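You operate a simulated robot arm through the tools that you are given. There is no shell and no other tool. Be economical: measure what you need, move in short steps, check, and stop when the job is done.

Carry out the task below with a simulated robot arm. There is one attempt and no reset: what you move stays moved.

TASK
Press the blue block's insert and put the block in the green tray.
Fine: knob at the size printed on the block; block in the nest, slide fully in, start, wait for the green lamp, slide out; no crack.
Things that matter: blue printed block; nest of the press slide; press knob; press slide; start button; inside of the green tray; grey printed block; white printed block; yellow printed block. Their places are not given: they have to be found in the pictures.

It is judged by the outcome, as a careful person would: the job done as asked, and still so three seconds after it is handed in. It fails if anything else is knocked over, pushed out of place, dropped, spilled or broken.

THE ROBOT
A 7-joint arm with a two-finger parallel gripper, fixed in place. Base frame: the origin is at the foot of the arm, x ahead of it, y to its left, z up; the work surface is at about z = 800. Lengths are in mm, angles in rad, forces in N, time in s.
With the tool pointing down near the work surface it reaches from about 300 to 700 mm from the base axis. Its first joint turns from -1.152 to 1.152 rad. Payload 1.57 kg.
Tool frame: the origin (TCP) lies between the finger pads and is the grasp point; the fingertips stand 30 mm ahead of it; z points along the fingers, y is the line along which they close. The gripper opens to 110 mm. The fingers are 24 mm wide and 12 mm thick; the gripper's body (48 by 112 mm) begins 78 mm behind the TCP.
Orientation is that of the tool frame in the base frame, as [roll, pitch, yaw] about the fixed x, y, z axes, in that order (R = Rz(yaw) Ry(pitch) Rx(roll)). With the fingers straight down and closing along the base's y, the tool's x points along the base's -x, its y along +y and its z along -z.

THE INTERFACE
- The arm moves only by the tool jog_arm. Its arguments are lists of equal length, an entry for each row: "translation": the shift along the tool's x, y, z in units of 30 mm (1.0 is 30 mm), a list of three; "rot": the turn, a rotation vector about the tool's x, y, z in units of 8 degrees (1.0 is 8 degrees), a list of three; "claw": the opening in per cent of the stroke, from 0 (shut) to 100 (fully open). In form: {"translation": [[dx, dy, dz], ...], "rot": [[wx, wy, wz], ...], "claw": [claw, ...]}. A call has 1 to 20 rows; each row shifts and turns the commanded pose from where the row before left it, along the tool's axes as they then stand. A call with a number of a shift or a turn outside -1 to 1 is refused whole. A row lasts 0.2 s, in which the tool goes at most 50 mm and 0.15 rad; a call with a longer step from one row to the next is refused whole, and so is a gripper value outside its range. A pose out of reach is approached as far as the arm can. The call stops where the force on the tool passes 40 N (or 10 N more than at its start, if that is more) or the arm is blocked; 0.2 s more then pass. The fingers move at their own pace (about 108 mm/s each) and stop on an object; they squeeze with about 33 N. The grip force told is the motor's: it shows also when the fingers shut on nothing. Time passes only in rows, and 0.2 s behind the last, so rows that do not move let the fingers close. It gives the time, the measured TCP pose, the force on the tool (base axes), the opening and the grip force at its end, in the units of the frame above (readings bear some noise).
- Cameras (640 x 400 px; columns grow to the right, rows downward): "scene" is fixed at [151.8, -383.8, 1400.6]; the picture's right is [0.89, -0.46, 0.00], its down [-0.28, -0.54, -0.79] and it looks along [0.37, 0.70, -0.61] (base axes); focal length 304 px, centre (320, 200). "wrist" rides on the gripper at [-36, 0, -80] in the tool frame; the picture's right is [0.00, -1.00, 0.00], its down [0.97, 0.00, -0.24] and it looks along [0.24, 0.00, 0.97] (tool axes); focal length 218 px, centre (320, 200).
- capture(camera): a new picture of that camera. No time passes.
- measure_at(camera, pixels): there is no depth. For up to 12 entries [column, row, z] of the newest picture of that camera ("zoom" is the newest enlarged one), the place [x, y] in the base frame at which the ray of that pixel passes the height z, good to about 3 mm. No time passes.
- close_up(camera, box): a new picture of the part [left, top, right, bottom] of that camera's present view, enlarged. No time passes.
- finish_job(): hands the job in; it is judged then, once.

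Work in short steps. Measure before you move; look again where a grasp or a placing could have gone wrong, and mend it. You have 80 turns and 38 pictures in all, those below and enlarged ones among them. Open the gripper and draw the arm clear of the work before you hand the job in, unless the task says otherwise; then end with one line.

The tools are called after ">>>" as name(argument=value, ...) on one line, values as JSON. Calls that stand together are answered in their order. jog_arm: Moves the arm, as the interface text tells. Its arguments: {"type":"object","properties":{"translation":{"type":"array","items":{"type":"array","items":{"type":"number"}}},"rot":{"type":"array","items":{"type":"array","items":{"type":"number"}}},"claw":{"type":"array","items":{"type":"number"}}},"required":["translation","rot","claw"]} The other tools are called the same way: capture (camera) takes a picture; measure_at (camera, pixels) gives the place at which the rays of pixels pass given heights; close_up (camera, box) takes an enlarged picture of a part of a camera's view; finish_job () hands the job in.

At the start:

```text
time_s: 0.0
tool_pos: [369.5, 137.2, 1182.8]
tcp_rot: [3.141, 0.0, -3.141]
force: [-0.1, 0.3, 0.4]
opening: 109.9
grasp_force: 0.0
```

scene: 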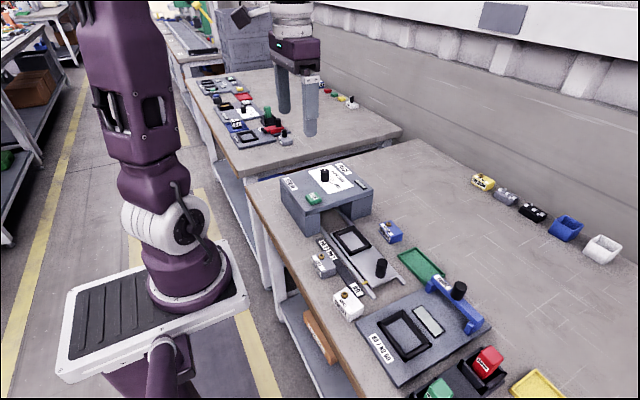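
wrist: 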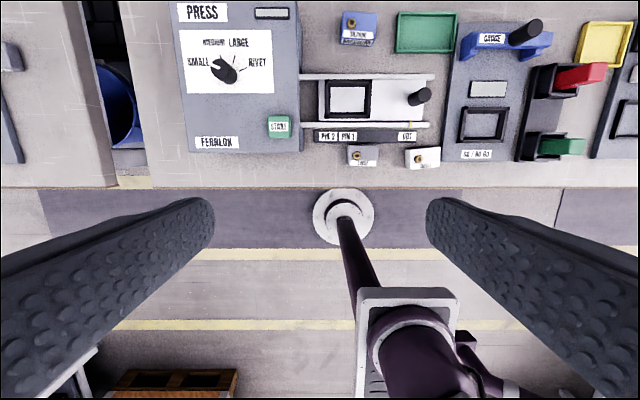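

The wrist picture shows the press (left), its slide with nest at (348,98), blue block at (358,28), green tray at (426,33). I take close-ups to read labels.

>>> close_up(camera="wrist", box=[170, 0, 310, 88])

>>> close_up(camera="wrist", box=[290, 0, 470, 112])

>>> close_up(camera="scene", box=[260, 150, 460, 275])

```text
4.55 times, centred on (240, 44) of wrist
```

zoom: 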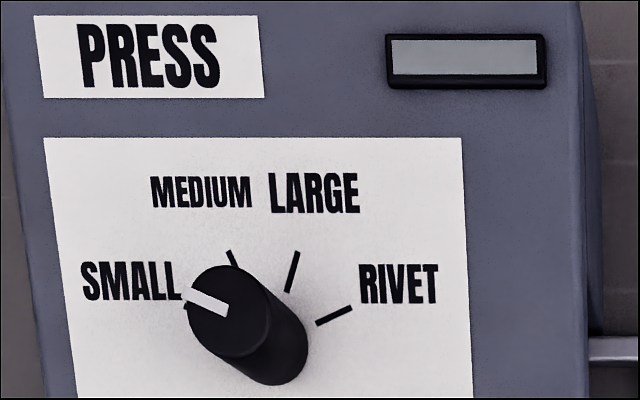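

```text
3.56 times, centred on (380, 56) of wrist
```

zoom: 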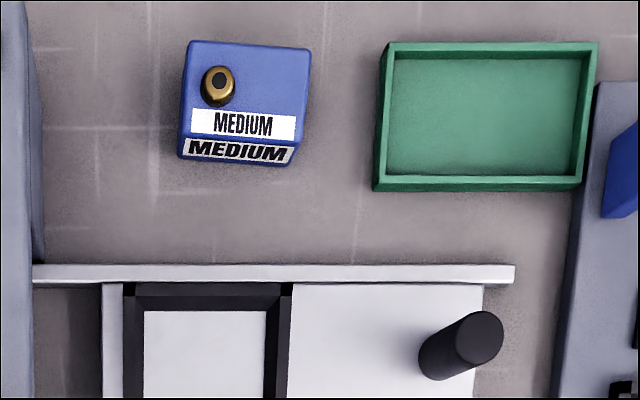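

```text
3.20 times, centred on (360, 212) of scene
```

zoom: 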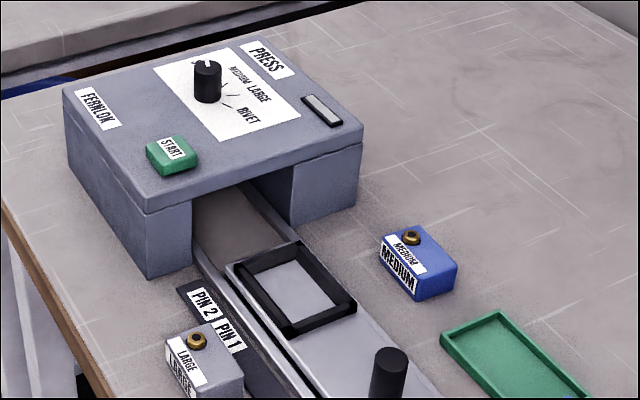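

The block reads MEDIUM and the knob stands at SMALL. I measure the key features at several heights in both cameras to find the heights.

>>> measure_at(camera="wrist", pixels=[[220, 68, 900], [220, 68, 950], [278, 126, 900], [278, 126, 940], [351, 24, 850], [358, 42, 800], [419.8, 96, 850], [419.8, 96, 880], [348, 98, 815], [425, 33, 805], [301, 152, 900], [184, 151, 900]])

>>> measure_at(camera="scene", pixels=[[324.7, 170.7, 900], [324.7, 170.7, 950], [313.4, 197, 900], [313.4, 197, 940], [388, 224, 850], [385, 237, 800], [381.5, 260, 850], [381.5, 260, 880], [352, 240, 815], [421, 264, 805], [307, 214, 900], [282, 183, 900]])

>>> close_up(camera="scene", box=[300, 210, 460, 310])

```text
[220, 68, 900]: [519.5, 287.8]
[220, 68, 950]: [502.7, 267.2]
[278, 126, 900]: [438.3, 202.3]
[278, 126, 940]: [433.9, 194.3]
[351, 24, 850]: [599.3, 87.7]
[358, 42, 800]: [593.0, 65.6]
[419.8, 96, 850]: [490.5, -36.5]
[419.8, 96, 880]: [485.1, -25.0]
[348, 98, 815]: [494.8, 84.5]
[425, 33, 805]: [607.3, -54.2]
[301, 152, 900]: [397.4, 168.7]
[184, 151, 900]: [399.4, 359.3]
```

```text
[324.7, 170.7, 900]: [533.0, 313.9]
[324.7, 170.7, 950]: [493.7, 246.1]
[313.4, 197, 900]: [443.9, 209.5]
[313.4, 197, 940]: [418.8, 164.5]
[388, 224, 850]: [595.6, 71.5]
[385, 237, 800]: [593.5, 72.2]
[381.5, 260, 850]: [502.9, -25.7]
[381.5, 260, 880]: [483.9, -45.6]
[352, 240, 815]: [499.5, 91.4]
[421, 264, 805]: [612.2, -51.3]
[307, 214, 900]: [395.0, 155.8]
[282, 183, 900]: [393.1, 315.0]
```

```text
4.00 times, centred on (380, 260) of scene
```

zoom: 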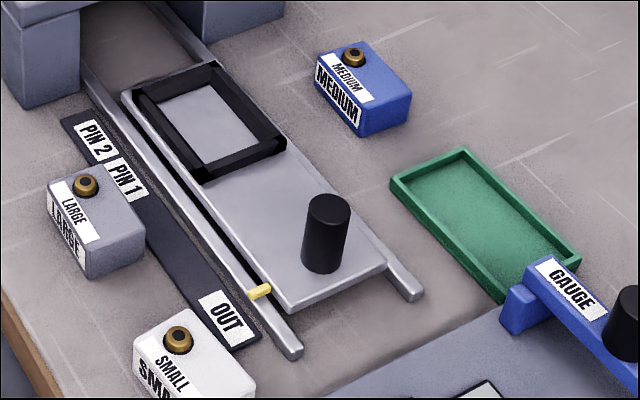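

I move forward and lower for a better look.

>>> jog_arm(translation=[[-0.65, 0.1, 0.5], [-0.65, 0.1, 0.5], [-0.65, 0.1, 0.5], [-0.65, 0.1, 0.5], [-0.65, 0.1, 0.5], [-0.65, 0.1, 0.5], [0, 0, 0]], rot=[[0, 0, 0], [0, 0, 0], [0, 0, 0], [0, 0, 0], [0, 0, 0], [0, 0, 0], [0, 0, 0]], claw=[100, 100, 100, 100, 100, 100, 100])

>>> capture(camera="wrist")

```text
time_s: 1.6
tool_pos: [484.0, 156.8, 1094.8]
tcp_rot: [3.14, 0.0, -3.14]
force: [0.9, -0.3, -0.4]
opening: 110.1
grasp_force: 0.0
```

```text
31 pictures are left
```

wrist: 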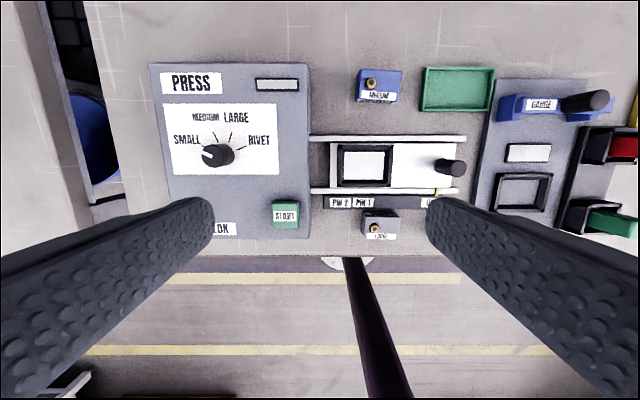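

>>> close_up(camera="wrist", box=[150, 60, 310, 160])

>>> close_up(camera="wrist", box=[310, 55, 510, 180])

```text
4.00 times, centred on (230, 110) of wrist
```

zoom: 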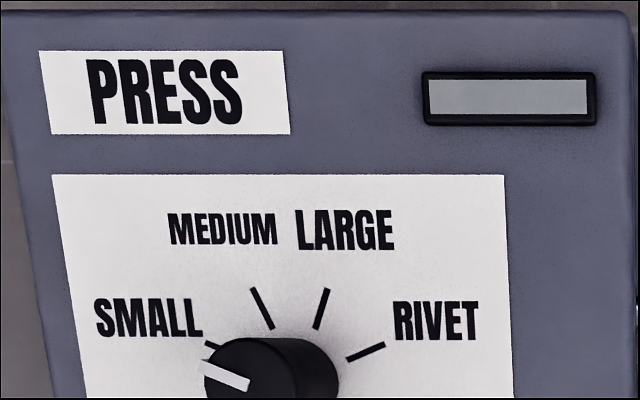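

```text
3.20 times, centred on (410, 118) of wrist
```

zoom: 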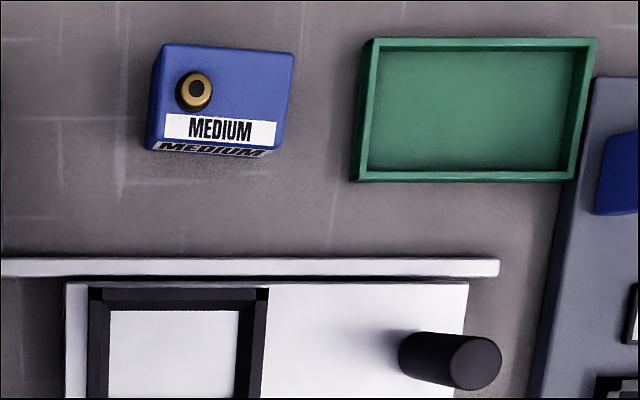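

>>> measure_at(camera="wrist", pixels=[[213, 132, 898], [218, 141.75, 898], [232, 132.5, 898], [228.75, 142, 898], [246, 146.25, 898], [236.75, 150, 898], [201.25, 151.5, 929], [212, 156.25, 929], [285.5, 213, 910], [212, 156, 929], [453.6, 167.5, 870], [453.6, 167.5, 890]])

```text
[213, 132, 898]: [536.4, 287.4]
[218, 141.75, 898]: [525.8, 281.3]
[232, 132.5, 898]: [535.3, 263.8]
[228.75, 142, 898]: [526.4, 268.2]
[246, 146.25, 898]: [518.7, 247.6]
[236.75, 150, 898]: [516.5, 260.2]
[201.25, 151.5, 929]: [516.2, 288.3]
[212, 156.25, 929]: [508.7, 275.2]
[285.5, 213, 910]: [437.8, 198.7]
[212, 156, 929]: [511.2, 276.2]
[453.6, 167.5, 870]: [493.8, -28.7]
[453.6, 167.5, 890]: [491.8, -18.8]
```

>>> jog_arm(translation=[[0, 0.8, 0.4], [0.1, 0.8, 0.4], [0.1, 0.8, 0.4], [0.1, 0.8, 0.4], [0, 0.77, 0.4], [0, 0, 0]], rot=[[0, 0, 0], [0, 0, 0], [0, 0, 0], [0, 0, 0], [0, 0, 0], [0, 0, 0]], claw=[100, 100, 100, 100, 100, 100])

>>> close_up(camera="wrist", box=[240, 60, 400, 160])

```text
time_s: 3.0
tool_pos: [477.9, 276.2, 1034.7]
tcp_rot: [3.14, -0.001, -3.141]
force: [-0.4, -0.5, -0.2]
opening: 109.9
grasp_force: 0.0
```

```text
4.00 times, centred on (320, 110) of wrist
```

zoom: 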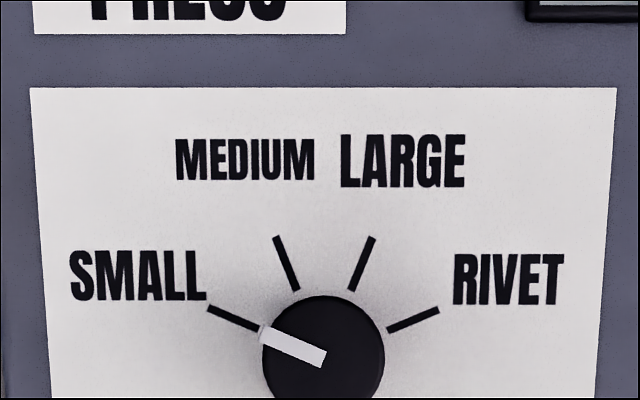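

>>> measure_at(camera="zoom", pixels=[[276, 237, 898], [297, 290, 898], [373, 237, 898], [352, 290, 898], [438, 310, 898], [388, 332, 898], [208, 309, 898], [257, 330, 898], [323, 358, 929], [262, 332, 929], [263, 360, 929], [385, 360, 929]])

```text
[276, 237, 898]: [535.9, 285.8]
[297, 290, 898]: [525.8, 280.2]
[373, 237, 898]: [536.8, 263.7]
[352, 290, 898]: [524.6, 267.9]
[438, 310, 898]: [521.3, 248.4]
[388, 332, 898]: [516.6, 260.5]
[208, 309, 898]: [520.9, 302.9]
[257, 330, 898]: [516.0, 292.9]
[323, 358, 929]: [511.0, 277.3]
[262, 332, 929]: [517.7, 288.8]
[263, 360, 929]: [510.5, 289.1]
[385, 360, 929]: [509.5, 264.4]
```

The knob is centred at about (510, 275), top 929, and needs 45° clockwise. I go down around it with the fingers open.

>>> jog_arm(translation=[[-0.54, 0, 0], [-0.54, -0.03, 0.5], [0, 0, 0.8], [0, 0, 0.8], [0, 0, 0.8], [0, 0, 0.33], [0, 0, 0]], rot=[[0, 0, 0], [0, 0, 0], [0, 0, 0], [0, 0, 0], [0, 0, 0], [0, 0, 0], [0, 0, 0]], claw=[60, 60, 60, 60, 60, 60, 60])

```text
time_s: 4.6
tool_pos: [510.3, 271.9, 936.0]
tcp_rot: [3.14, -0.002, -3.141]
force: [-0.2, -0.7, 0.4]
opening: 65.9
grasp_force: 0.0
```

>>> jog_arm(translation=[[0, 0.1, 0], [0, 0, 0], [0, 0, 0], [0, 0, 0]], rot=[[0, 0, 0], [0, 0, 0], [0, 0, 0], [0, 0, 0]], claw=[60, 40, 15, 15])

```text
time_s: 5.6
tool_pos: [510.8, 273.8, 935.7]
tcp_rot: [-3.141, -0.001, 3.142]
force: [-0.9, -7.0, 0.0]
opening: 25.8
grasp_force: 37.1
```

>>> jog_arm(translation=[[0, 0, 0], [0, 0, 0], [0, 0, 0], [0, 0, 0], [0, 0, 0], [0, 0, 0], [0, 0, 0], [0, 0, 0]], rot=[[0, 0, 0.9375], [0, 0, 0.9375], [0, 0, 0.9375], [0, 0, 0.9375], [0, 0, 0.9375], [0, 0, 0.9375], [0, 0, 0], [0, 0, 0]], claw=[15, 15, 15, 15, 15, 15, 15, 15])

```text
time_s: 7.4
tool_pos: [509.7, 275.1, 935.3]
tcp_rot: [-3.137, 0.0, 2.355]
force: [-3.4, -21.9, -24.3]
opening: 25.8
grasp_force: 36.8
```

>>> jog_arm(translation=[[0, 0, 0], [0, 0, 0], [0, 0, -0.7], [0, 0, -0.8], [0, 0, -0.8], [0, 0, -0.8], [0, 0, -0.8], [0, 0, -0.8], [0, 0, 0]], rot=[[0, 0, 0], [0, 0, 0], [0, 0, 0], [0, 0, -0.9375], [0, 0, -0.9375], [0, 0, -0.9375], [0, 0, -0.9375], [0, 0, -0.9375], [0, 0, -0.9375]], claw=[60, 60, 60, 60, 60, 60, 60, 60, 60])

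>>> close_up(camera="wrist", box=[240, 80, 400, 220])

```text
time_s: 9.4
tool_pos: [510.1, 275.6, 1079.9]
tcp_rot: [-3.141, 0.0, -3.138]
force: [-0.1, 0.2, -0.4]
opening: 65.9
grasp_force: 0.0
```

```text
2.86 times, centred on (320, 150) of wrist
```

zoom: 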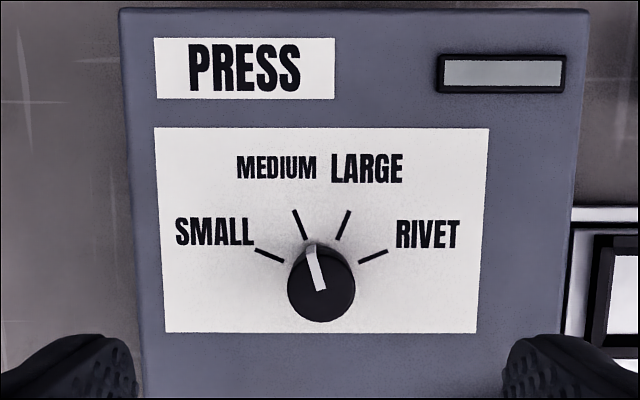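

>>> close_up(camera="wrist", box=[296, 150, 344, 210])

```text
6.67 times, centred on (320, 180) of wrist
```

zoom: 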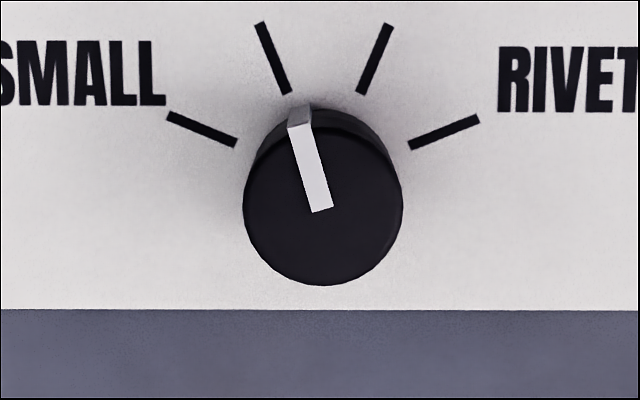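

The pointer stands at about 15° whereas the MEDIUM mark is at about 22°; I overshot by some 6.5°. I grip again and turn back slightly.

>>> jog_arm(translation=[[0, 0, 0.8], [0, 0, 0.8], [0, 0, 0.8], [0, 0, 0.8], [0, 0, 0.8], [0, 0, 0.8], [0, 0, 0]], rot=[[0, 0, 0], [0, 0, 0], [0, 0, 0], [0, 0, 0], [0, 0, 0], [0, 0, 0], [0, 0, 0]], claw=[60, 60, 60, 60, 60, 60, 60])

>>> jog_arm(translation=[[0, 0, 0], [0, 0, 0], [0, 0, 0], [0, 0, 0], [0, 0, 0], [0, 0, 0]], rot=[[0, 0, 0], [0, 0, 0], [0, 0, 0], [0, 0, -0.4], [0, 0, -0.4], [0, 0, 0]], claw=[30, 15, 15, 15, 15, 15])

>>> jog_arm(translation=[[0, 0, 0], [0, 0, 0], [0, 0, -0.7], [0, 0, -0.8], [0, 0, -0.8], [0, 0, -0.8], [0, 0, -0.8], [0, 0, -0.8], [0, 0, 0]], rot=[[0, 0, 0], [0, 0, 0], [0, 0, 0], [0, 0, 0.8], [0, 0, 0], [0, 0, 0], [0, 0, 0], [0, 0, 0], [0, 0, 0]], claw=[60, 60, 60, 60, 60, 60, 60, 60, 60])

>>> close_up(camera="wrist", box=[296, 150, 344, 210])

```text
time_s: 11.0
tool_pos: [510.4, 275.2, 933.5]
tcp_rot: [3.141, 0.0, -3.141]
force: [0.8, -0.1, -0.9]
opening: 65.8
grasp_force: 0.1
```

```text
time_s: 12.4
tool_pos: [510.8, 275.5, 933.8]
tcp_rot: [-3.139, -0.002, -3.03]
force: [3.5, -6.8, -15.5]
opening: 25.2
grasp_force: 36.4
```

```text
time_s: 14.4
tool_pos: [510.7, 274.5, 1075.0]
tcp_rot: [3.14, 0.0, -3.141]
force: [0.2, 0.5, 0.7]
opening: 66.1
grasp_force: 0.1
```

```text
6.67 times, centred on (320, 180) of wrist
```

zoom: 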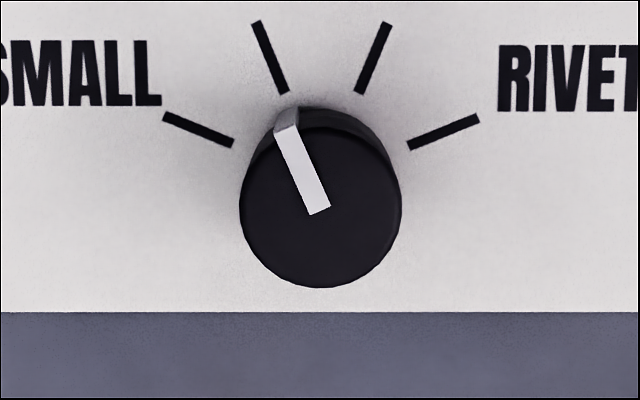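

Pointer now aligned with MEDIUM. Next, a view over the blue block and slide.

>>> jog_arm(translation=[[-0.1, -0.9, 0.1], [-0.1, -0.9, 0.1], [-0.1, -0.9, 0.3], [-0.1, -0.9, 0.3], [-0.1, -0.9, 0.3], [-0.1, -0.9, 0.3], [-0.1, -0.9, 0.3], [-0.1, -0.7, 0.3], [0, 0, 0]], rot=[[0, 0, 0], [0, 0, 0], [0, 0, 0], [0, 0, 0], [0, 0, 0], [0, 0, 0], [0, 0, 0], [0, 0, 0], [0, 0, 0]], claw=[100, 100, 100, 100, 100, 100, 100, 100, 100])

>>> close_up(camera="wrist", box=[180, 50, 460, 225])

```text
time_s: 16.4
tool_pos: [535.4, 68.4, 1013.8]
tcp_rot: [-3.141, 0.0, -3.14]
force: [-0.4, -0.1, -0.2]
opening: 110.2
grasp_force: 0.0
```

```text
2.29 times, centred on (320, 138) of wrist
```

zoom: 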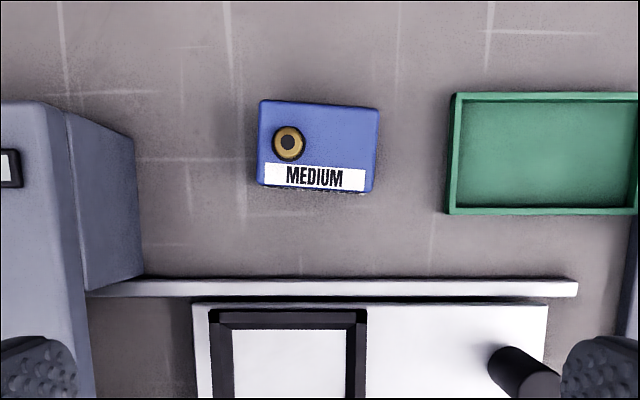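

>>> measure_at(camera="zoom", pixels=[[262, 100, 835], [378, 107, 835], [372, 193, 835], [258, 184, 835], [289, 142, 843], [209, 311, 830], [367, 311, 830], [232, 330, 818], [347, 330, 818], [453, 94, 815], [448, 213, 815], [500, 352, 860]])

>>> capture(camera="wrist")

>>> close_up(camera="scene", box=[330, 210, 426, 270])

```text
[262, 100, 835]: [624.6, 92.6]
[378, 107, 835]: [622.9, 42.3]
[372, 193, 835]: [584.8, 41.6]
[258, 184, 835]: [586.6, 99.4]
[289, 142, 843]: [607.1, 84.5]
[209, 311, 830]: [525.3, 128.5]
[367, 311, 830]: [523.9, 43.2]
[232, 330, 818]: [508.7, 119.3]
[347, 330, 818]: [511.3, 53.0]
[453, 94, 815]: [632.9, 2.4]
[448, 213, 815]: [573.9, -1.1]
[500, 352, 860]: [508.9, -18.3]
```

```text
23 pictures are left
```

wrist: 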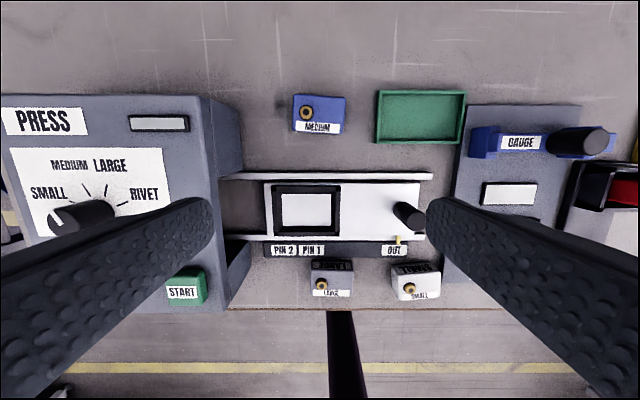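

```text
6.67 times, centred on (378, 240) of scene
```

zoom: 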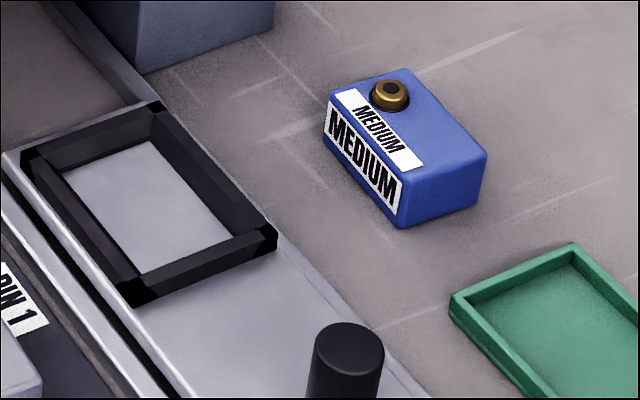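

>>> close_up(camera="wrist", box=[256, 165, 356, 240])

```text
5.33 times, centred on (306, 202) of wrist
```

zoom: 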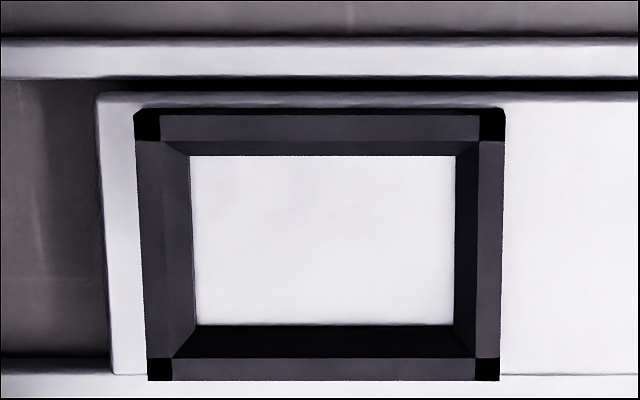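

>>> measure_at(camera="zoom", pixels=[[190, 155, 805], [454, 155, 805], [454, 325, 805], [195, 325, 805], [190, 155, 825], [454, 155, 825], [454, 325, 825], [195, 325, 825], [135, 110, 820], [505, 110, 820], [500, 380, 820], [148, 380, 820]])

>>> measure_at(camera="scene", pixels=[[352.5, 230.6, 805], [364.5, 245.3, 805], [351, 251, 805], [339.7, 236.7, 805], [352.5, 230.6, 825], [364.5, 245.3, 825], [351, 251, 825], [339.7, 236.7, 825], [353.5, 225.5, 820], [371.5, 245, 820], [350.5, 254.5, 820], [333, 233.5, 820]])

```text
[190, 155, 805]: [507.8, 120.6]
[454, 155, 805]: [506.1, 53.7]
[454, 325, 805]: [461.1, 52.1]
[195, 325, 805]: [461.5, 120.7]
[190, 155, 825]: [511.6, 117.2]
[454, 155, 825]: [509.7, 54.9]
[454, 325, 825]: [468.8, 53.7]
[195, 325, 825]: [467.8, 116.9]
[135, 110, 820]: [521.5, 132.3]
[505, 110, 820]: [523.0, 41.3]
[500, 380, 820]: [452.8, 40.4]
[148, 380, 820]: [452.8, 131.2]
```

```text
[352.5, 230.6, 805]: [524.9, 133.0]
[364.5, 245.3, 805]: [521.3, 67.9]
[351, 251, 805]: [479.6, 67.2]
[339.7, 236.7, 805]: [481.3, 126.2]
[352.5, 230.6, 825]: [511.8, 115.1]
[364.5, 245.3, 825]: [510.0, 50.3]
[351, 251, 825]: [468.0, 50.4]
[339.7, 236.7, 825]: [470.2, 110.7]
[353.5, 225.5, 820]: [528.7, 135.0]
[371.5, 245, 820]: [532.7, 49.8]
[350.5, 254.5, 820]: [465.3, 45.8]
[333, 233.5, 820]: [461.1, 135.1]
```

>>> measure_at(camera="scene", pixels=[[391.2, 220.2, 835], [403, 232.8, 835], [390.3, 235.8, 835], [379.2, 224.6, 835], [391.2, 220.2, 845], [403, 232.8, 845], [390.3, 235.8, 845], [379.2, 224.6, 845], [402, 240.5, 800], [389.5, 244, 800], [378, 232, 800]])

>>> close_up(camera="wrist", box=[280, 85, 360, 145])

```text
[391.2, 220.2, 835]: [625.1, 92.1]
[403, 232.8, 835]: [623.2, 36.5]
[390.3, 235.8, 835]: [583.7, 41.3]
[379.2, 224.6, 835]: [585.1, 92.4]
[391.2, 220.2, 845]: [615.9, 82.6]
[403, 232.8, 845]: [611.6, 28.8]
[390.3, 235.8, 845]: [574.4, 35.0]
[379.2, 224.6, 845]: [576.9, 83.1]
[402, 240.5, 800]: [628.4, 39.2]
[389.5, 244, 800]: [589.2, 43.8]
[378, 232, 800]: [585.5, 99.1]
```

```text
6.67 times, centred on (320, 115) of wrist
```

zoom: 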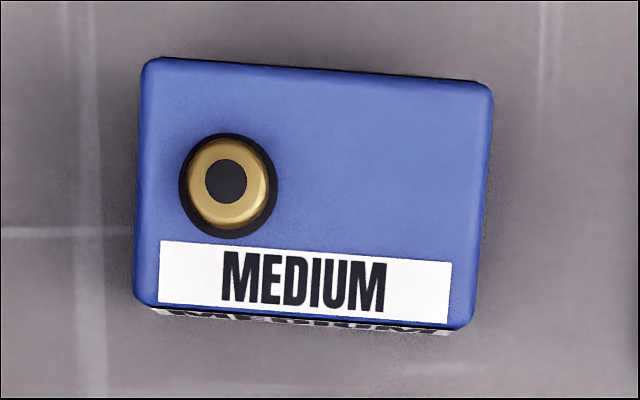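

The block's top is at z≈835, centre ≈(604.5, 67.5), turned about 4° clockwise, footprint about 56×40. I will grip the 40 mm sides (along x): move above it, then turn -86°.

>>> jog_arm(translation=[[-0.8, 0, 0.5], [-0.8, -0.03, 0.5], [-0.7, 0, 0.5], [0, 0, 0], [0, 0, 0], [0, 0, 0], [0, 0, 0], [0, 0, 0], [0, 0, 0], [0, 0, 0], [0, 0, 0], [0, 0, 0], [0, 0, 0], [0, 0, 0], [0, 0, 0]], rot=[[0, 0, 0], [0, 0, 0], [0, 0, 0], [0, 0, -0.977], [0, 0, -0.977], [0, 0, -0.977], [0, 0, -0.977], [0, 0, -0.977], [0, 0, -0.977], [0, 0, -0.977], [0, 0, -0.977], [0, 0, -0.977], [0, 0, -0.977], [0, 0, -0.977], [0, 0, 0]], claw=[100, 100, 100, 80, 80, 80, 80, 80, 80, 80, 80, 80, 80, 80, 80])

>>> capture(camera="wrist")

```text
time_s: 19.6
tool_pos: [602.4, 65.0, 969.2]
tcp_rot: [-3.141, -0.001, -1.638]
force: [0.4, 1.0, -0.3]
opening: 88.0
grasp_force: 0.1
```

```text
19 pictures are left
```

wrist: 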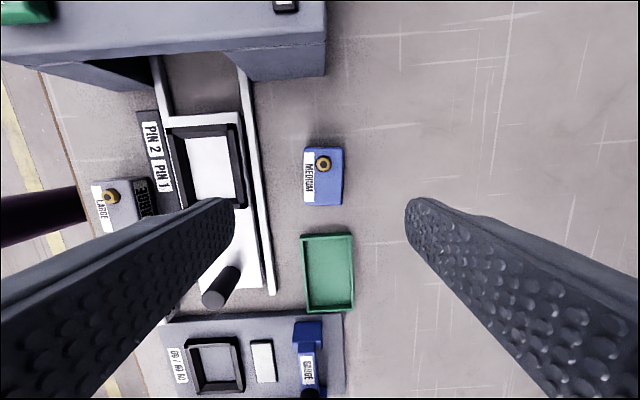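

>>> measure_at(camera="wrist", pixels=[[304.5, 148, 835], [341.5, 147, 835], [342.5, 205, 835], [305, 205.5, 835], [323, 177, 835], [226, 165, 823], [190, 166, 823]])

```text
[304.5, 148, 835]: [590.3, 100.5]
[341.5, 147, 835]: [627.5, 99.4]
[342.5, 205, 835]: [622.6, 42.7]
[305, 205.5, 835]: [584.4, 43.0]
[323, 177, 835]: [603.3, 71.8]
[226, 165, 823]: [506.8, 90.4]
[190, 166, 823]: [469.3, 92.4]
```

>>> jog_arm(translation=[[-0.17, -0.06, 0.5], [0, 0, 0.9], [0, 0, 0.9], [0, 0, 0.9], [0, 0, 0.85], [0, 0, 0]], rot=[[0, 0, 0], [0, 0, 0], [0, 0, 0], [0, 0, 0], [0, 0, 0], [0, 0, 0]], claw=[80, 80, 80, 80, 80, 80])

>>> jog_arm(translation=[[0, 0, 0], [0, 0, 0], [0, 0, 0], [0, 0, 0]], rot=[[0, 0, 0], [0, 0, 0], [0, 0, 0], [0, 0, 0]], claw=[60, 25, 25, 25])

>>> close_up(camera="wrist", box=[200, 60, 440, 210])

```text
time_s: 21.0
tool_pos: [606.5, 69.1, 848.2]
tcp_rot: [-3.141, -0.001, -1.641]
force: [-0.5, -0.6, 0.3]
opening: 88.0
grasp_force: 0.2
```

```text
time_s: 22.0
tool_pos: [606.4, 68.3, 848.1]
tcp_rot: [3.14, 0.0, -1.641]
force: [-0.1, -0.1, -0.6]
opening: 38.8
grasp_force: 33.4
```

```text
2.67 times, centred on (320, 135) of wrist
```

zoom: 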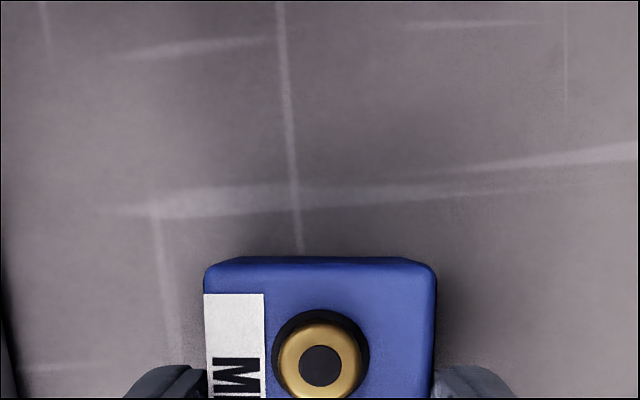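

>>> measure_at(camera="zoom", pixels=[[320, 262, 835], [205, 300, 835], [436, 300, 835], [320, 365, 843]])

>>> jog_arm(translation=[[0, 0, -0.5], [0, 0, -0.8], [0, 0, -0.8], [0, 0, 0]], rot=[[0, 0, 0], [0, 0, 0], [0, 0, 0], [0, 0, 0]], claw=[25, 25, 25, 25])

>>> capture(camera="wrist")

```text
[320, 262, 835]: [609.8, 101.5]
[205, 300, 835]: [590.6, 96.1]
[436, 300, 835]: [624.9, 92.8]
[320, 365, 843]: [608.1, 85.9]
```

```text
time_s: 23.0
tool_pos: [605.7, 68.5, 912.1]
tcp_rot: [3.142, -0.001, -1.64]
force: [-0.3, -0.1, 0.0]
opening: 39.2
grasp_force: 32.6
```

```text
17 pictures are left
```

wrist: 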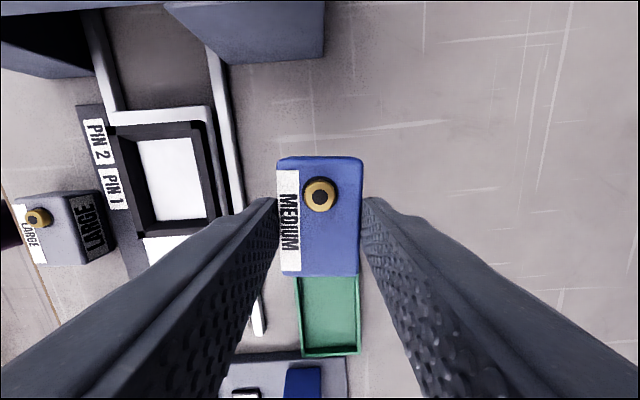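

>>> measure_at(camera="wrist", pixels=[[320, 158, 899], [320, 275, 899], [137, 141, 821], [190, 139, 821], [206, 216, 821], [153, 222, 821], [109, 125, 830], [204, 122, 830], [218, 214, 830]])

>>> close_up(camera="wrist", box=[80, 100, 240, 240])

```text
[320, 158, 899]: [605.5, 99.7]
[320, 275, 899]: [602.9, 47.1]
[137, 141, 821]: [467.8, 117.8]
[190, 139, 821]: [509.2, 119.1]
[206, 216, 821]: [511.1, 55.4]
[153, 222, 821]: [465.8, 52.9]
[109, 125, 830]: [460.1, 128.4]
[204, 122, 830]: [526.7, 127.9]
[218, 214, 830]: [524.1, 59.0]
```

```text
2.86 times, centred on (160, 170) of wrist
```

zoom: 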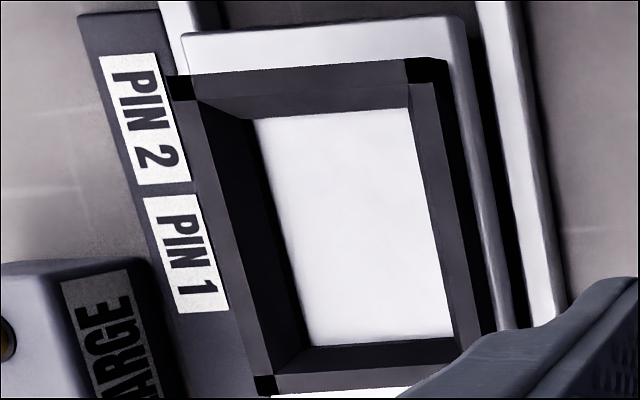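

Block held about 3.5 mm off toward +y of the TCP; nest centre ≈(488.7, 86). I straighten the yaw and go over the nest.

>>> jog_arm(translation=[[0, 0, 0], [-0.1, 0.65, 0], [-0.1, 0.65, 0], [-0.1, 0.65, 0], [-0.1, 0.65, 0], [-0.05, 0.65, 0], [0, 0.65, 0], [0, 0, 0], [0, 0, 0]], rot=[[0, 0, -0.494], [0, 0, 0], [0, 0, 0], [0, 0, 0], [0, 0, 0], [0, 0, 0], [0, 0, 0], [0, 0, 0], [0, 0, 0]], claw=[25, 25, 25, 25, 25, 25, 25, 25, 25])

>>> capture(camera="wrist")

>>> close_up(camera="scene", box=[300, 190, 420, 265])

```text
time_s: 25.0
tool_pos: [488.5, 83.5, 911.4]
tcp_rot: [3.141, 0.0, -1.572]
force: [0.0, 0.0, -0.7]
opening: 38.8
grasp_force: 33.1
```

```text
15 pictures are left
```

wrist: 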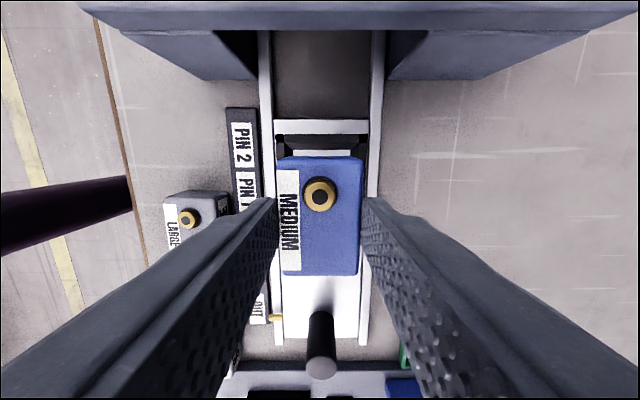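

```text
5.33 times, centred on (360, 228) of scene
```

zoom: 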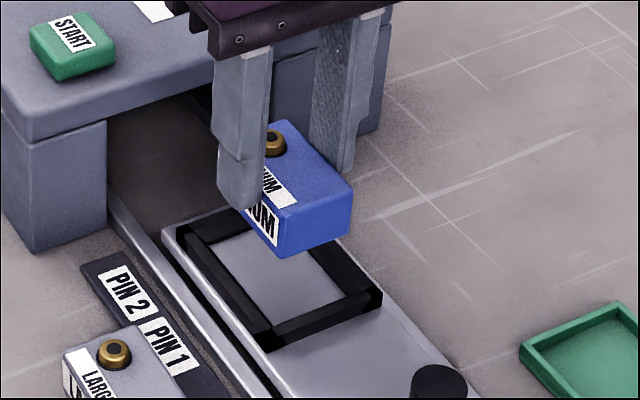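

>>> jog_arm(translation=[[0, -0.025, 0.5], [0, 0, 0.3], [0, 0, 0.2], [0, 0, 0.1], [0, 0, 0.1], [0, 0, 0]], rot=[[0, 0, 0], [0, 0, 0], [0, 0, 0], [0, 0, 0], [0, 0, 0], [0, 0, 0]], claw=[25, 25, 25, 25, 25, 25])

>>> close_up(camera="scene", box=[320, 200, 400, 260])

```text
time_s: 26.4
tool_pos: [489.2, 84.0, 875.1]
tcp_rot: [-3.141, 0.001, -1.571]
force: [-0.2, -1.2, -1.0]
opening: 39.4
grasp_force: 33.1
```

```text
6.67 times, centred on (360, 230) of scene
```

zoom: 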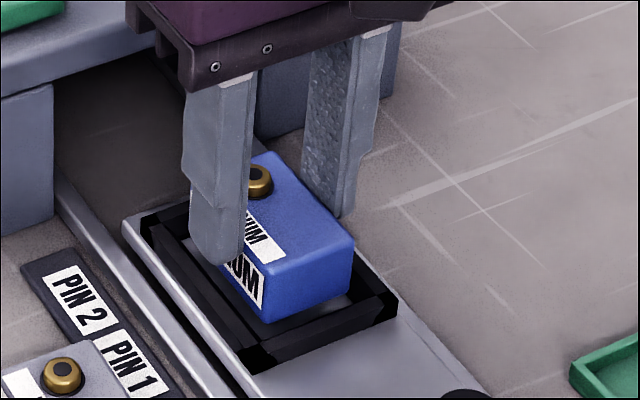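

>>> jog_arm(translation=[[0, 0, 0.07], [0, 0, 0.07], [0, 0, 0.07], [0, 0, 0]], rot=[[0, 0, 0], [0, 0, 0], [0, 0, 0], [0, 0, 0]], claw=[25, 25, 25, 25])

```text
time_s: 27.4
tool_pos: [489.5, 83.7, 869.1]
tcp_rot: [3.141, 0.0, -1.571]
force: [-0.4, 0.3, -0.6]
opening: 39.4
grasp_force: 33.6
```

>>> jog_arm(translation=[[0, 0, 0.05], [0, 0, 0.05], [0, 0, 0.05], [0, 0, 0]], rot=[[0, 0, 0], [0, 0, 0], [0, 0, 0], [0, 0, 0]], claw=[25, 25, 25, 25])

>>> close_up(camera="scene", box=[320, 200, 400, 260])

```text
time_s: 28.4
tool_pos: [490.4, 83.0, 864.6]
tcp_rot: [-3.14, 0.0, -1.571]
force: [-5.2, -0.2, 26.6]
opening: 39.0
grasp_force: 32.7
```

```text
6.67 times, centred on (360, 230) of scene
```

zoom: 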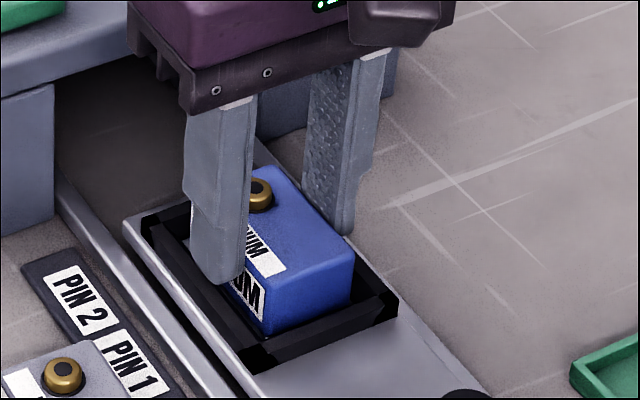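

Contact at 26 N with the block low in the nest. I release and rise to check the seating.

>>> jog_arm(translation=[[0, 0, -0.05], [0, 0, 0], [0, 0, 0], [0, 0, -0.5], [0, 0, -0.8], [0, 0, -0.8], [0, 0, -0.8], [0, 0, 0]], rot=[[0, 0, 0], [0, 0, 0], [0, 0, 0], [0, 0, 0], [0, 0, 0], [0, 0, 0], [0, 0, 0], [0, 0, 0]], claw=[25, 55, 55, 55, 55, 55, 55, 55])

>>> capture(camera="wrist")

>>> close_up(camera="scene", box=[310, 200, 422, 284])

```text
time_s: 30.2
tool_pos: [491.3, 83.8, 952.6]
tcp_rot: [-3.141, 0.0, -1.574]
force: [1.0, 0.0, -0.9]
opening: 60.5
grasp_force: 0.0
```

```text
11 pictures are left
```

wrist: 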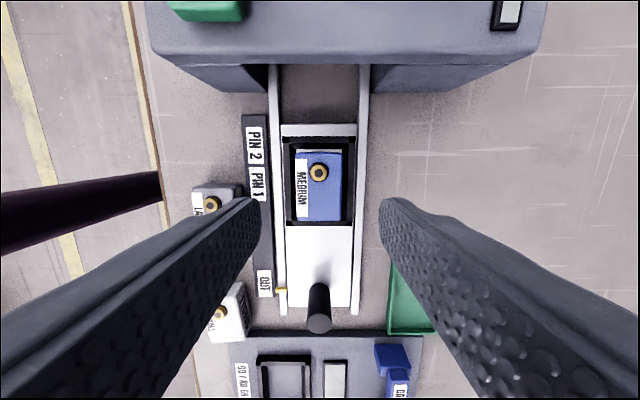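

```text
4.76 times, centred on (366, 242) of scene
```

zoom: 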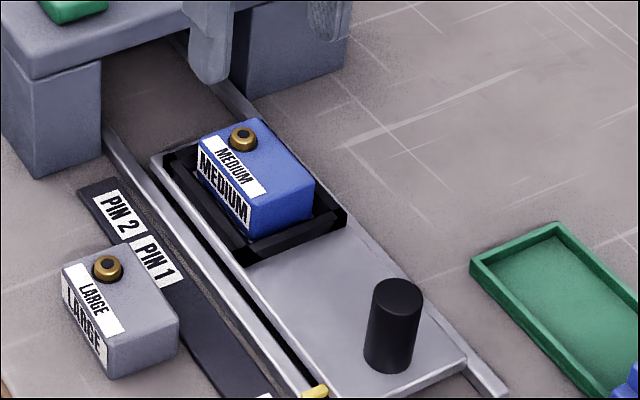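

>>> measure_at(camera="wrist", pixels=[[319, 322, 860], [319, 322, 880], [307, 320, 870], [332, 320, 870], [281, 290, 815], [257, 183, 805], [256, 147, 805], [264, 283, 805], [256, 128, 805], [208, 12, 910]])

>>> measure_at(camera="scene", pixels=[[381.8, 261.5, 860], [381.8, 261.5, 880]])

```text
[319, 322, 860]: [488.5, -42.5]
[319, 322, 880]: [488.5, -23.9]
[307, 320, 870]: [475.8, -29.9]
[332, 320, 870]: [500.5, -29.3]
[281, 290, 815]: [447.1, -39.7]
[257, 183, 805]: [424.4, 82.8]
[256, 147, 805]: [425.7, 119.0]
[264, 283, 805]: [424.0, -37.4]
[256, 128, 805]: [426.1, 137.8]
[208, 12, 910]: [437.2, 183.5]
```

```text
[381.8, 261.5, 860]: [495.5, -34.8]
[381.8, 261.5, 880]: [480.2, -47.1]
```

Block is seated level. Handle is at about (489.5, -38), top ≈866. I go to it and grip it along x.

>>> jog_arm(translation=[[0.8, 0.05, 0], [0.8, 0, 0], [0.8, 0, 0], [0.8, 0, 0], [0.86, 0, 0], [0, 0, 0.8], [0, 0, 0.8], [0, 0, 0.8], [0, 0, 0.7], [0, 0, 0]], rot=[[0, 0, 0], [0, 0, 0], [0, 0, 0], [0, 0, 0], [0, 0, 0], [0, 0, 0], [0, 0, 0], [0, 0, 0], [0, 0, 0], [0, 0, 0]], claw=[55, 55, 55, 55, 55, 55, 55, 55, 55, 55])

>>> jog_arm(translation=[[0, 0, 0], [0, 0, 0], [0, 0, 0], [0, 0, 0]], rot=[[0, 0, 0], [0, 0, 0], [0, 0, 0], [0, 0, 0]], claw=[30, 10, 10, 10])

>>> close_up(camera="scene", box=[310, 200, 438, 296])

```text
time_s: 32.4
tool_pos: [488.0, -39.0, 859.5]
tcp_rot: [-3.141, 0.0, -1.571]
force: [0.1, -0.7, 0.0]
opening: 60.4
grasp_force: 0.1
```

```text
time_s: 33.4
tool_pos: [489.8, -39.0, 860.8]
tcp_rot: [-3.136, 0.003, -1.57]
force: [28.2, -1.1, -4.4]
opening: 23.7
grasp_force: 35.9
```

```text
4.17 times, centred on (374, 248) of scene
```

zoom: 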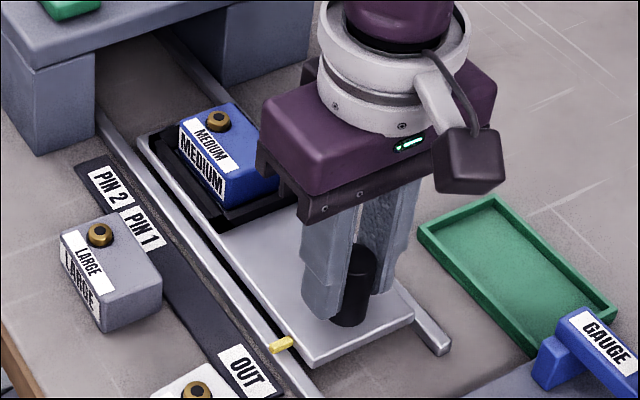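

Handle gripped; 28 N side load in x, so I shift +2.5 mm in x and then push along +y gently.

>>> jog_arm(translation=[[0, -0.08, 0], [-0.2, 0, 0], [-0.4, 0, 0], [-0.5, 0, 0], [-0.5, 0, 0], [-0.5, 0, 0], [-0.5, 0, 0], [0, 0, 0]], rot=[[0, 0, 0], [0, 0, 0], [0, 0, 0], [0, 0, 0], [0, 0, 0], [0, 0, 0], [0, 0, 0], [0, 0, 0]], claw=[10, 10, 10, 10, 10, 10, 10, 10])

```text
time_s: 35.2
tool_pos: [490.4, 40.0, 859.7]
tcp_rot: [3.14, 0.001, -1.571]
force: [-13.6, -0.1, 22.1]
opening: 23.8
grasp_force: 35.7
```

>>> jog_arm(translation=[[0, 0.03, -0.03], [-0.4, 0, 0], [-0.4, 0, 0], [-0.4, 0, 0], [-0.4, 0, 0], [-0.3, 0, 0], [-0.3, 0, 0], [-0.3, 0, 0], [-0.2, 0, 0], [0, 0, 0]], rot=[[0, 0, 0], [0, 0, 0], [0, 0, 0], [0, 0, 0], [0, 0, 0], [0, 0, 0], [0, 0, 0], [0, 0, 0], [0, 0, 0], [0, 0, 0]], claw=[10, 10, 10, 10, 10, 10, 10, 10, 10, 10])

```text
time_s: 37.4
tool_pos: [490.7, 119.6, 860.0]
tcp_rot: [3.139, 0.0, -1.571]
force: [-4.4, 1.5, -23.5]
opening: 23.8
grasp_force: 35.4
```

>>> jog_arm(translation=[[-0.1, 0, 0.02], [-0.1, 0, 0], [-0.1, 0, 0], [-0.1, 0, 0], [0, 0, 0]], rot=[[0, 0, 0], [0, 0, 0], [0, 0, 0], [0, 0, 0], [0, 0, 0]], claw=[10, 10, 10, 10, 10])

>>> close_up(camera="scene", box=[270, 170, 414, 278])

```text
time_s: 38.6
tool_pos: [489.2, 130.9, 861.7]
tcp_rot: [-3.141, -0.002, -1.573]
force: [-0.8, -23.7, 1.6]
opening: 23.8
grasp_force: 36.1
```

```text
3.70 times, centred on (342, 224) of scene
```

zoom: 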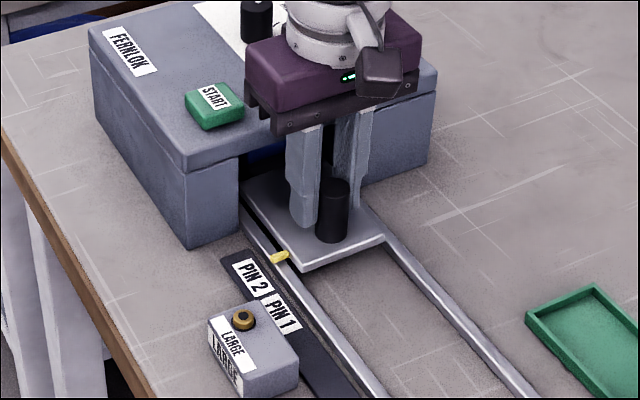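

Load of 24 N along y: it seems at the stop. I push a touch more to confirm.

>>> jog_arm(translation=[[-0.04, 0, 0], [-0.03, 0, 0], [0, 0, 0]], rot=[[0, 0, 0], [0, 0, 0], [0, 0, 0]], claw=[10, 10, 10])

```text
time_s: 39.4
tool_pos: [489.5, 135.6, 860.7]
tcp_rot: [-3.14, 0.002, -1.568]
force: [-0.8, 2.8, -2.5]
opening: 20.9
grasp_force: 34.1
```

The fingers slipped around the handle (opening 20.9), so the slide is at its stop. I release, rise and look.

>>> jog_arm(translation=[[0.15, 0, 0], [0, 0, 0], [0, 0, 0], [0, 0, -0.8], [0, 0, -0.8], [0, 0, -0.8], [0, 0, -0.8], [0, 0, -0.8], [0, 0, -0.8], [0, 0, 0]], rot=[[0, 0, 0], [0, 0, 0], [0, 0, 0], [0, 0, 0], [0, 0, 0], [0, 0, 0], [0, 0, 0], [0, 0, 0], [0, 0, 0], [0, 0, 0]], claw=[50, 50, 50, 50, 50, 50, 50, 50, 50, 50])

>>> capture(camera="wrist")

```text
time_s: 41.6
tool_pos: [487.5, 129.6, 1004.5]
tcp_rot: [3.141, 0.0, -1.57]
force: [-0.1, 0.2, 0.8]
opening: 55.1
grasp_force: 0.1
```

```text
7 pictures are left
```

wrist: 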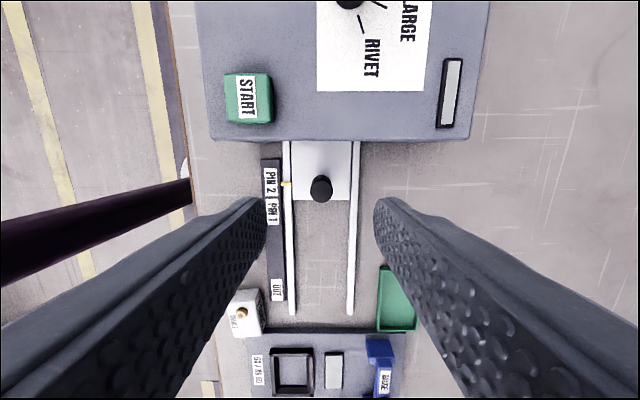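

>>> measure_at(camera="wrist", pixels=[[287, 184, 815], [270, 182, 805], [271, 210, 805], [277, 289, 805], [321, 188, 866], [248, 97, 910], [248, 75, 910], [248, 120, 910], [227, 97, 910], [271, 97, 910]])

```text
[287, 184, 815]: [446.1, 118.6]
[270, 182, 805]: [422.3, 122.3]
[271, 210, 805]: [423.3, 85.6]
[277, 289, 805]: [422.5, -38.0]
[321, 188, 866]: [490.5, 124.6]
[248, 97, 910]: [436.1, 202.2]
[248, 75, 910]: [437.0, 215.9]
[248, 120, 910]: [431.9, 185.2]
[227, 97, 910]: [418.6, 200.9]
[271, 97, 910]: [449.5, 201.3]
```

Pointer is at PIN 2 (y≈119), matching a full travel. Next: closed fingers over START at (436, 201).

>>> jog_arm(translation=[[-0.6, 0.43, 0], [-0.6, 0.43, 0], [-0.6, 0.43, 0], [-0.58, 0.43, 0], [0, 0, 0.8], [0, 0, 0.8], [0, 0, 0]], rot=[[0, 0, 0], [0, 0, 0], [0, 0, 0], [0, 0, 0], [0, 0, 0], [0, 0, 0], [0, 0, 0]], claw=[0, 0, 0, 0, 0, 0, 0])

>>> jog_arm(translation=[[0, 0, 0.2], [0, 0, 0.1], [0, 0, 0.07], [0, 0, 0.07], [0, 0, 0.05], [0, 0, 0.05]], rot=[[0, 0, 0], [0, 0, 0], [0, 0, 0], [0, 0, 0], [0, 0, 0], [0, 0, 0]], claw=[0, 0, 0, 0, 0, 0])

```text
time_s: 43.2
tool_pos: [438.3, 202.3, 956.9]
tcp_rot: [3.141, -0.001, -1.57]
force: [0.0, 0.3, -0.6]
opening: 0.0
grasp_force: 21.2
```

```text
time_s: 44.6
tool_pos: [438.7, 201.8, 940.5]
tcp_rot: [3.142, -0.002, -1.571]
force: [-0.3, 0.1, 0.1]
opening: 0.2
grasp_force: 21.3
```

>>> jog_arm(translation=[[0, 0, 0.06], [0, 0, 0.06], [0, 0, 0.06], [0, 0, 0.06], [0, 0, 0.06]], rot=[[0, 0, 0], [0, 0, 0], [0, 0, 0], [0, 0, 0], [0, 0, 0]], claw=[0, 0, 0, 0, 0])

```text
time_s: 45.8
tool_pos: [437.1, 201.6, 931.5]
tcp_rot: [-3.138, 0.0, -1.573]
force: [-7.3, -3.4, 29.7]
opening: 0.1
grasp_force: 21.6
```

Pressed with 30 N. I rise and look at the lamp.

>>> jog_arm(translation=[[0, 0, -0.5], [0, 0, -0.8], [0, 0, -0.8], [0, 0, -0.8], [0, 0, 0]], rot=[[0, 0, 0], [0, 0, 0], [0, 0, 0], [0, 0, 0], [0, 0, 0]], claw=[0, 0, 0, 0, 0])

>>> close_up(camera="scene", box=[270, 150, 414, 258])

```text
time_s: 47.0
tool_pos: [437.6, 202.0, 1018.7]
tcp_rot: [-3.141, -0.002, -1.57]
force: [-0.4, -0.2, 0.8]
opening: 0.0
grasp_force: 20.7
```

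```text
3.70 times, centred on (342, 204) of scene
```

zoom: 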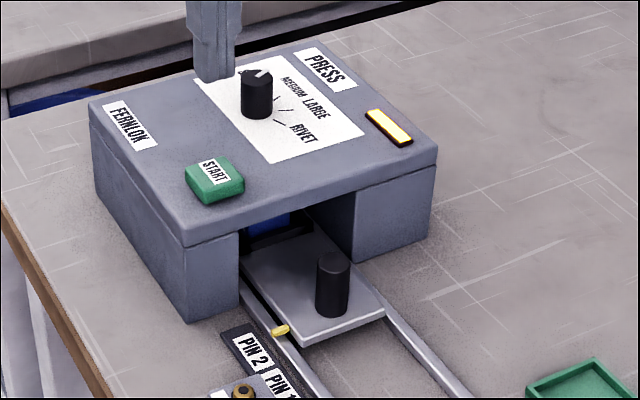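

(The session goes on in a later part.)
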